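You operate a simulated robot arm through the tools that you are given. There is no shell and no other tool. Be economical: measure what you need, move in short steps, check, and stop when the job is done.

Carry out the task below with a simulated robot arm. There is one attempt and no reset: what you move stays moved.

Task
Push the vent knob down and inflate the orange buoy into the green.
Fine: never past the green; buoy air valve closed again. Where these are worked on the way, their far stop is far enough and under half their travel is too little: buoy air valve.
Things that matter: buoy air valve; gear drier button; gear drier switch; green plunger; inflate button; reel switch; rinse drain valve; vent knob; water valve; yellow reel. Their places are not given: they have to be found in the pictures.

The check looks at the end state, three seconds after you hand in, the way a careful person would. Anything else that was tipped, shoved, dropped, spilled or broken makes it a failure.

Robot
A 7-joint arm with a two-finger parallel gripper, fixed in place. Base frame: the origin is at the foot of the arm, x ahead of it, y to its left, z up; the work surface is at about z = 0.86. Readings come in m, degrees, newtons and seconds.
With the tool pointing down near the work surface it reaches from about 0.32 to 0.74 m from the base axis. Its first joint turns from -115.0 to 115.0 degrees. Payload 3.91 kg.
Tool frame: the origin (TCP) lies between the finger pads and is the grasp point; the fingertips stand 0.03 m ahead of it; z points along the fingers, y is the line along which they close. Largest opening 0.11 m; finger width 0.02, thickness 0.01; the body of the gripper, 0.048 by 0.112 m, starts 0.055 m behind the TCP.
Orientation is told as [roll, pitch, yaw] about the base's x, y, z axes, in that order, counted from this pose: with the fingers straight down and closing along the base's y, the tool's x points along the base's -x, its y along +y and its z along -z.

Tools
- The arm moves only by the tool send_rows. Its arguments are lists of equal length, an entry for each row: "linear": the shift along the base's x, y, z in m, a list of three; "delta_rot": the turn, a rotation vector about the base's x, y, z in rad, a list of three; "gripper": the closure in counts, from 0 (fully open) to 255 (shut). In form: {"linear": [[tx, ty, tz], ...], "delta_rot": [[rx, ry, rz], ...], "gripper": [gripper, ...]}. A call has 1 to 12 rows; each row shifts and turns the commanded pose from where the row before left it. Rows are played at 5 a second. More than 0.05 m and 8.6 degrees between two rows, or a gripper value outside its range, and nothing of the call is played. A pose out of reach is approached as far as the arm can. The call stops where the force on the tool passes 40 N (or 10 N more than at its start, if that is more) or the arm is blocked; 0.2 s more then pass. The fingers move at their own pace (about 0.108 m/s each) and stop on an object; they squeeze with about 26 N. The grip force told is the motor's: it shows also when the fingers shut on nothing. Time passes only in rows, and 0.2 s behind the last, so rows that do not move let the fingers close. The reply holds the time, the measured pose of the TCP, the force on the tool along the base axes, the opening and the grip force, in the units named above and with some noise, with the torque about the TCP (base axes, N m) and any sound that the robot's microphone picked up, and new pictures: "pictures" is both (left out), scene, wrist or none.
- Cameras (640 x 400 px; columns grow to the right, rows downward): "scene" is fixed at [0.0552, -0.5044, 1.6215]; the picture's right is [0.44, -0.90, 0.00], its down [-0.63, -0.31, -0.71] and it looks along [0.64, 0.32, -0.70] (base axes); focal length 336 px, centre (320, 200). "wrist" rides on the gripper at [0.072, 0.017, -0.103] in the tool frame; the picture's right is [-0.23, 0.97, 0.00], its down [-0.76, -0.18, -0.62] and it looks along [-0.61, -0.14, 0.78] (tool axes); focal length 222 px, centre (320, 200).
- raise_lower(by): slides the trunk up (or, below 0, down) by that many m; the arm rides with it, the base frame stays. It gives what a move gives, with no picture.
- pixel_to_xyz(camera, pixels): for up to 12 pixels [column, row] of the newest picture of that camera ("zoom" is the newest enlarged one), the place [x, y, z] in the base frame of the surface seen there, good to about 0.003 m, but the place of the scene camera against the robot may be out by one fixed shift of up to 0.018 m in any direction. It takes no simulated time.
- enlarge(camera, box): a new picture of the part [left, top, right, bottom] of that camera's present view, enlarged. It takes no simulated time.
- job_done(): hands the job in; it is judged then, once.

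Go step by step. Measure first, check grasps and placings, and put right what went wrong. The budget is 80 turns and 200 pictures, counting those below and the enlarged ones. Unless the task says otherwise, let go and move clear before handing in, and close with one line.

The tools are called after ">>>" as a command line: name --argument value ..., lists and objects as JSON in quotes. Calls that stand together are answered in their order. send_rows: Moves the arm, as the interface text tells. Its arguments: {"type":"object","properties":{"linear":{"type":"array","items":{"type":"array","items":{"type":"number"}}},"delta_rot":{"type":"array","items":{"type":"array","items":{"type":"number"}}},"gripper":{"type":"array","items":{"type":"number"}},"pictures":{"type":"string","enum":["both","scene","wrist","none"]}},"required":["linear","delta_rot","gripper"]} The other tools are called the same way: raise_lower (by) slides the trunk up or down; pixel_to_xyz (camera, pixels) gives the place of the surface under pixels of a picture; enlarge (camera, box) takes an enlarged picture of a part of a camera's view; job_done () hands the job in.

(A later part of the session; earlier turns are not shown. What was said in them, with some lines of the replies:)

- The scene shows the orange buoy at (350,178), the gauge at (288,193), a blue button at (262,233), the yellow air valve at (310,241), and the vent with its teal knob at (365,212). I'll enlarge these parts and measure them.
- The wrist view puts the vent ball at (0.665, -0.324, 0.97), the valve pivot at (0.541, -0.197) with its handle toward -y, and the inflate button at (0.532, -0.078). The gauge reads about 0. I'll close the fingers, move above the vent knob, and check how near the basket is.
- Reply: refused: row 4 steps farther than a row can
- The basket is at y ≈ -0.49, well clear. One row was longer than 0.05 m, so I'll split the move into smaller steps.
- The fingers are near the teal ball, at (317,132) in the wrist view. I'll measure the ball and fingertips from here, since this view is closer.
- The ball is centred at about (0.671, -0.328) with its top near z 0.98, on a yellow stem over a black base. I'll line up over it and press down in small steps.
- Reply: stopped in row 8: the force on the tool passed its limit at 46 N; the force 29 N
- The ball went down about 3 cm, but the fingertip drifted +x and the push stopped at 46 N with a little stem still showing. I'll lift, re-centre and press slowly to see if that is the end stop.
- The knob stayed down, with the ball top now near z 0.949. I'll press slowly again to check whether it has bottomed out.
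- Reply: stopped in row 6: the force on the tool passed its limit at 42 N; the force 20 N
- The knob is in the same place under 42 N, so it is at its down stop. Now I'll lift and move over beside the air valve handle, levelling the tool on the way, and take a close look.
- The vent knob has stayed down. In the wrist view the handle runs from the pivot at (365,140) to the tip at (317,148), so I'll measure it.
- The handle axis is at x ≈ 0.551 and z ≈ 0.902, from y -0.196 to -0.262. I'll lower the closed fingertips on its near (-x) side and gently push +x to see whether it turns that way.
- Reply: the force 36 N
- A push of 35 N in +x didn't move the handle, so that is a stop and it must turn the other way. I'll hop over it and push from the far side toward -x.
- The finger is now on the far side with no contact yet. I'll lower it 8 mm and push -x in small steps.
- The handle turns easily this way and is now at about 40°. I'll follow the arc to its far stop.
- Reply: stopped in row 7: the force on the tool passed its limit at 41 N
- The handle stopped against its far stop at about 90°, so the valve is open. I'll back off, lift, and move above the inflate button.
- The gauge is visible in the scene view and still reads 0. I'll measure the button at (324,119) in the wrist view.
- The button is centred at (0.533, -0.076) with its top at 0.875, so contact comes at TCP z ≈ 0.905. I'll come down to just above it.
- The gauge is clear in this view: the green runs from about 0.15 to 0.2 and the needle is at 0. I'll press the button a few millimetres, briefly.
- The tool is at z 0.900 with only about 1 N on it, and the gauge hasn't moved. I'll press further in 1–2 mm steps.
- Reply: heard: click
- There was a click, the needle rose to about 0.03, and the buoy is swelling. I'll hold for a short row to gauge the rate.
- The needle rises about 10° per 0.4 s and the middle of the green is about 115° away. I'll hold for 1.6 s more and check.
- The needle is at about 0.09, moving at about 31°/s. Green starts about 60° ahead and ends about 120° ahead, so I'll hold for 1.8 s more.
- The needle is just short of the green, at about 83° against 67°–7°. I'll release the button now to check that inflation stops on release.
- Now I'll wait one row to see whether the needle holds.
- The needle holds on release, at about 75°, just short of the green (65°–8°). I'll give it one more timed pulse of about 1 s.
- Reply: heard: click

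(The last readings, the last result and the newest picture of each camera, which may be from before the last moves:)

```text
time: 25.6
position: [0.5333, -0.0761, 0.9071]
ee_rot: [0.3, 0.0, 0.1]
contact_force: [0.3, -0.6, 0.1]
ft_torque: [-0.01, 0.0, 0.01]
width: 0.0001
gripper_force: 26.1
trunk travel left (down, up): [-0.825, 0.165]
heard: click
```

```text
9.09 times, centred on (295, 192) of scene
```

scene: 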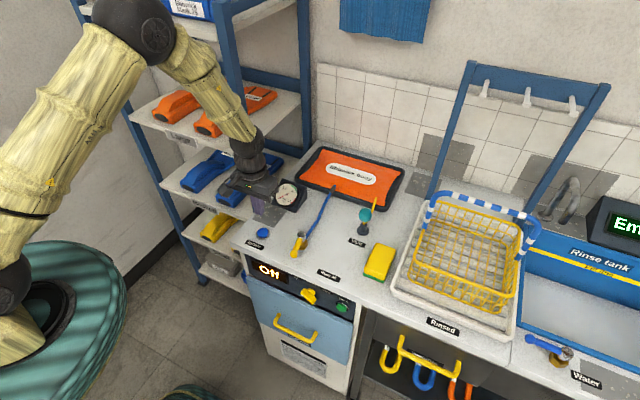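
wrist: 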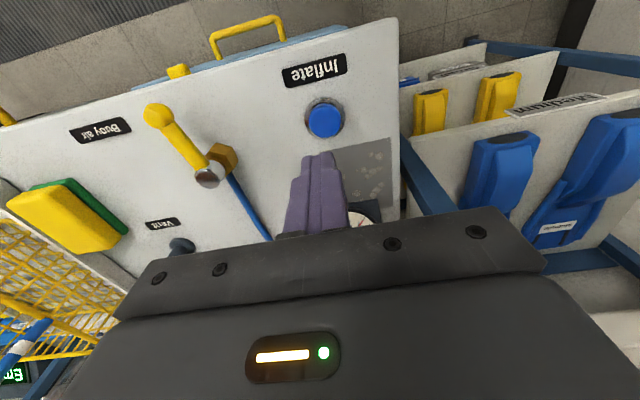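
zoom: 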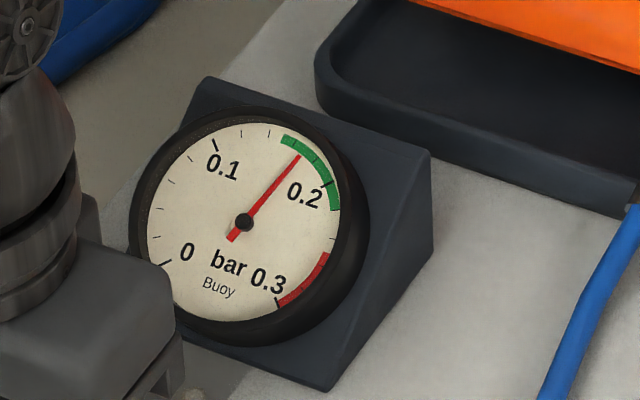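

The needle is now in the green at about 0.165 bar. I'll lift off and move to the +y side of the valve handle to swing it back shut.

>>> send_rows --linear '[[0, 0, 0.04], [0, 0, 0.03], [-0.016, -0.04, 0], [-0.015, -0.04, 0], [0, 0, -0.04], [0, 0, -0.01]]' --delta_rot '[[0, 0, 0], [0, 0, 0], [0, 0, 0], [0, 0, 0], [0, 0, 0], [0, 0, 0]]' --gripper '[255, 255, 255, 255, 255, 255]'

>>> enlarge --camera "scene" --box '[240, 160, 400, 280]'

```text
time: 26.9
position: [0.5001, -0.1546, 0.9275]
ee_rot: [0.3, -0.2, 0.1]
contact_force: [-0.5, -0.3, -0.3]
ft_torque: [0.01, -0.02, -0.01]
width: 0.0001
gripper_force: 26.0
trunk travel left (down, up): [-0.825, 0.165]
```

scene: 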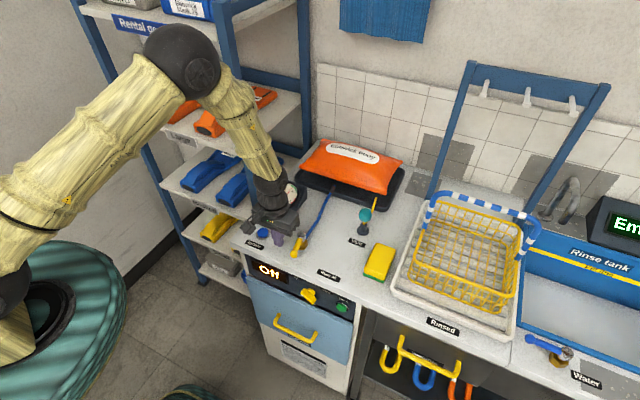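
wrist: 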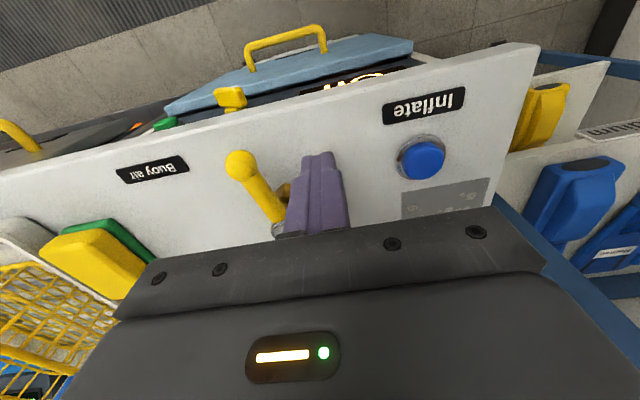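

```text
3.33 times, centred on (320, 220) of scene
```

zoom: 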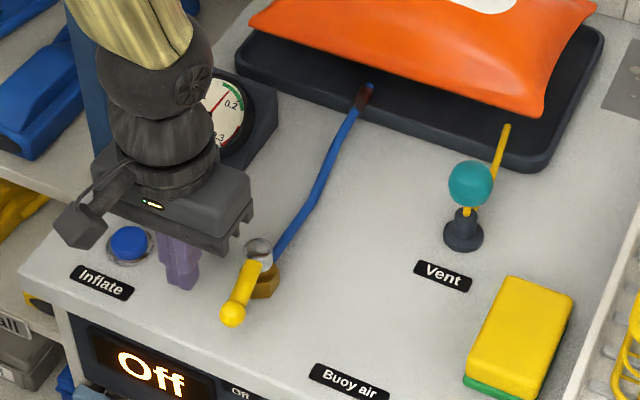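

I'm ready to push the handle, but the needle in this zoom looks lower than before. I'll look at the gauge.

>>> enlarge --camera "scene" --box '[260, 170, 330, 214]'

```text
9.09 times, centred on (295, 192) of scene
```

zoom: 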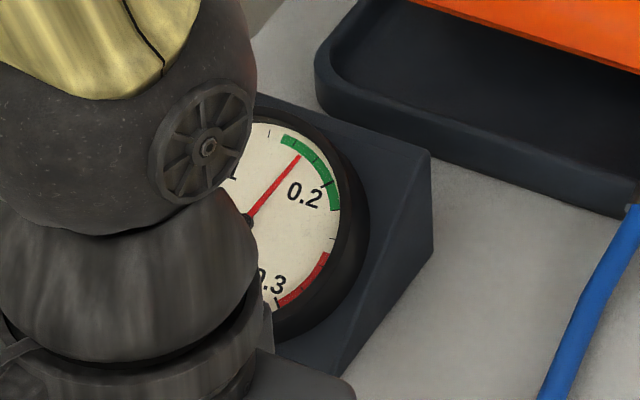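

The needle is unchanged and in the green. I'll swing the handle back along its arc toward -y.

>>> send_rows --linear '[[0, -0.012, 0], [0, -0.012, 0], [0, -0.012, 0], [0, -0.012, 0], [0.002, -0.012, 0], [0.006, -0.01, 0], [0.008, -0.008, 0], [0.008, -0.006, 0], [0.006, -0.003, 0], [0.004, -0.001, 0], [0.003, 0, 0]]' --delta_rot '[[0, 0, 0], [0, 0, 0], [0, 0, 0], [0, 0, 0], [0, 0, 0], [0, 0, 0], [0, 0, 0], [0, 0, 0], [0, 0, 0], [0, 0, 0], [0, 0, 0]]' --gripper '[255, 255, 255, 255, 255, 255, 255, 255, 255, 255, 255]'

>>> enlarge --camera "scene" --box '[240, 160, 400, 280]'

```text
time: 29.4
position: [0.5321, -0.2414, 0.9262]
ee_rot: [0.5, 0.4, 0.1]
contact_force: [-25.4, 4.0, -2.7]
ft_torque: [0.05, 0.67, 0.04]
width: 0.0001
gripper_force: 26.0
trunk travel left (down, up): [-0.825, 0.165]
```

scene: 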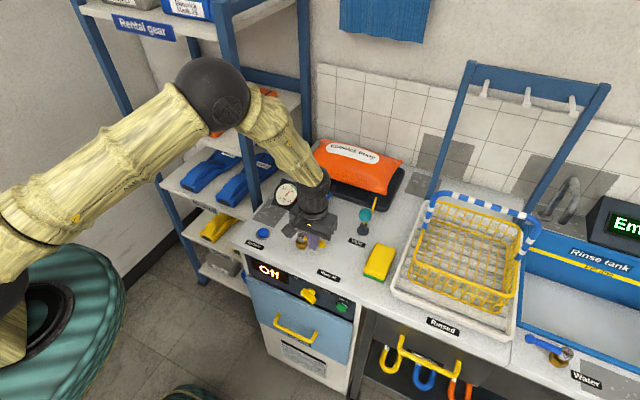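
wrist: 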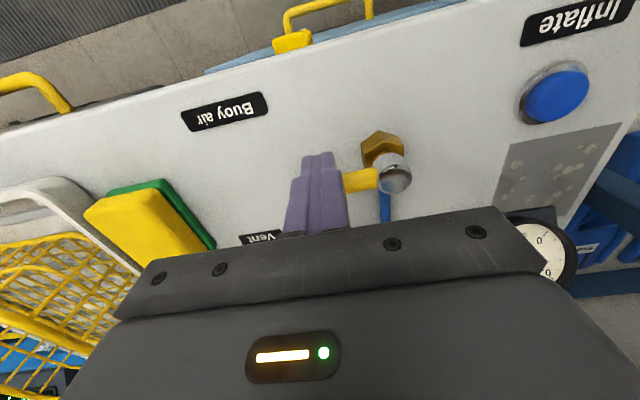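

```text
3.33 times, centred on (320, 220) of scene
```

zoom: 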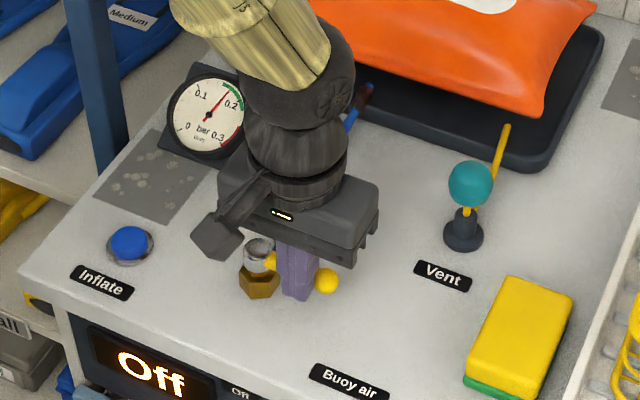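

The handle is back at its closed stop with 25 N against it, at the same x as at the start. I'll back off, lift clear and wait a few seconds to verify.

>>> send_rows --linear '[[-0.015, 0, 0], [-0.005, 0, 0.04], [-0.01, 0, 0.05], [-0.01, 0, 0.05], [-0.02, 0, 0.04], [0, 0, 0.04], [0, 0, 0], [0, 0, 0], [0, 0, 0], [0, 0, 0], [0, 0, 0], [0, 0, 0]]' --delta_rot '[[0, 0, 0], [0, 0, 0], [0, 0, 0], [0, 0, 0], [0, 0, 0], [0, 0, 0], [0, 0, 0], [0, 0, 0], [0, 0, 0], [0, 0, 0], [0, 0, 0], [0, 0, 0]]' --gripper '[255, 255, 255, 255, 255, 255, 255, 255, 255, 255, 255, 255]'

>>> enlarge --camera "scene" --box '[240, 160, 400, 280]'

>>> enlarge --camera "scene" --box '[260, 170, 330, 214]'

>>> enlarge --camera "wrist" --box '[220, 40, 520, 240]'

```text
refused: row 3 steps farther than a row can; nothing moved
```

```text
3.33 times, centred on (320, 220) of scene
```

zoom: 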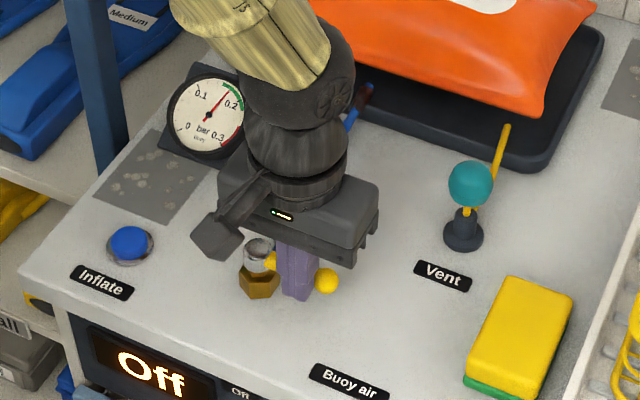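

```text
9.09 times, centred on (295, 192) of scene
```

zoom: 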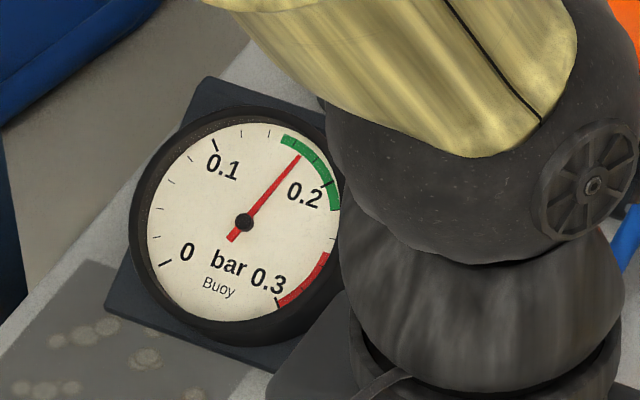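

```text
2.00 times, centred on (370, 140) of wrist
```

zoom: 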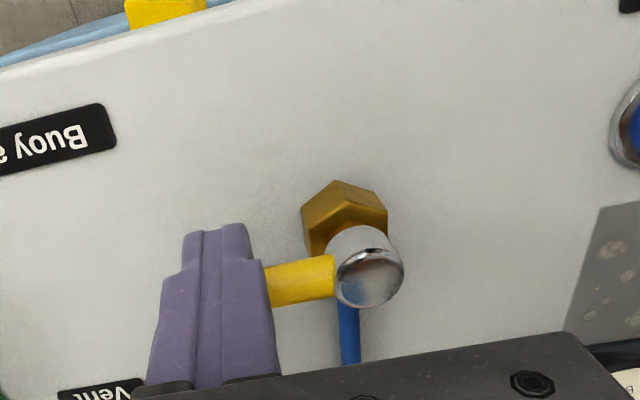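

A row was slightly too long and nothing moved. I'll retry with shorter steps; the needle is still in the green.

>>> send_rows --linear '[[-0.015, 0, 0], [-0.005, 0, 0.04], [-0.01, 0, 0.04], [-0.01, 0, 0.04], [-0.02, 0, 0.04], [0, 0, 0.04], [0, 0, 0], [0, 0, 0], [0, 0, 0], [0, 0, 0], [0, 0, 0], [0, 0, 0]]' --delta_rot '[[0, 0, 0], [0, 0, 0], [0, 0, 0], [0, 0, 0], [0, 0, 0], [0, 0, 0], [0, 0, 0], [0, 0, 0], [0, 0, 0], [0, 0, 0], [0, 0, 0], [0, 0, 0]]' --gripper '[255, 255, 255, 255, 255, 255, 255, 255, 255, 255, 255, 255]'

>>> enlarge --camera "scene" --box '[240, 160, 400, 280]'

>>> enlarge --camera "wrist" --box '[220, 40, 520, 240]'

```text
time: 31.9
position: [0.476, -0.2427, 1.1297]
ee_rot: [0.2, 0.0, 0.1]
contact_force: [0.0, 0.2, -0.9]
ft_torque: [0.02, -0.01, -0.02]
width: 0.0
gripper_force: 26.1
trunk travel left (down, up): [-0.825, 0.165]
```

scene: 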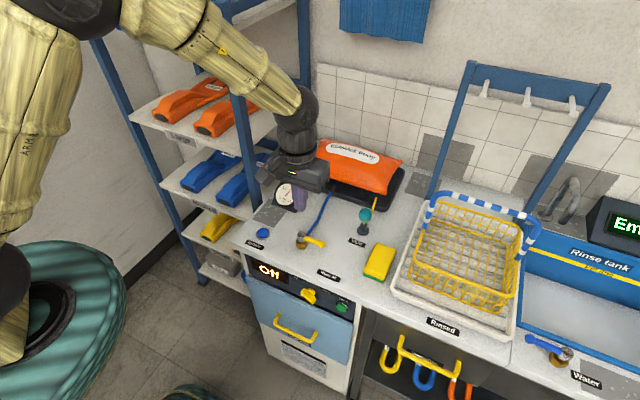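
wrist: 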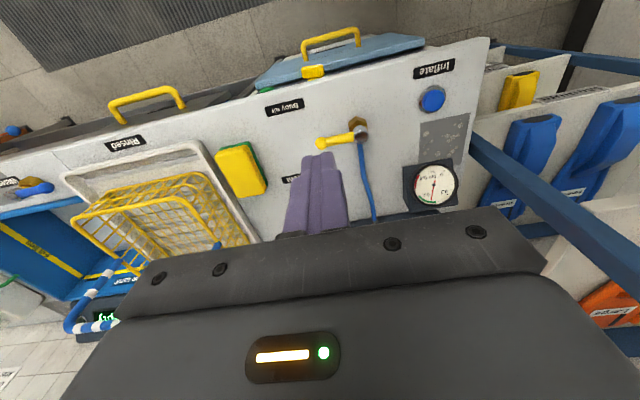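

```text
3.33 times, centred on (320, 220) of scene
```

zoom: 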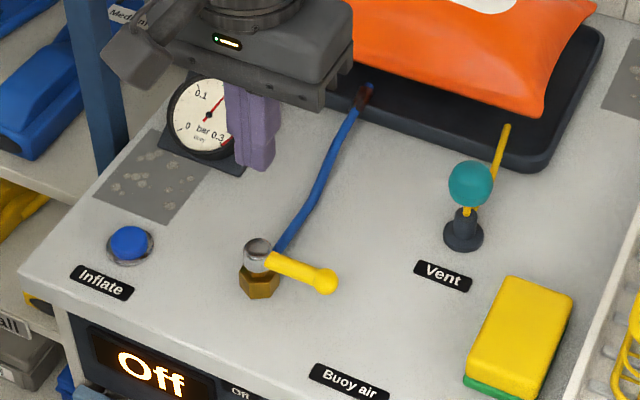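

```text
2.00 times, centred on (370, 140) of wrist
```

zoom: 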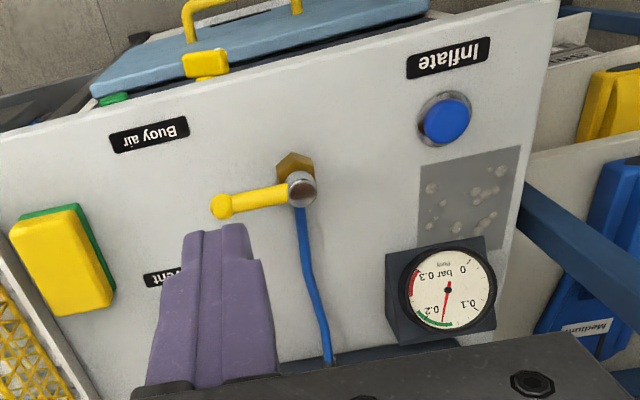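

The vent knob is down, the valve handle is back where it started, and the needle is steady in the green. The inflate button has popped up and nothing else has moved, so I'm handing in.

>>> job_done

```text
The job is handed in.
```

The vent knob is pushed down, the orange buoy is inflated into the green (about 0.165 bar, never past it), the buoy air valve is closed again, and the arm is clear.
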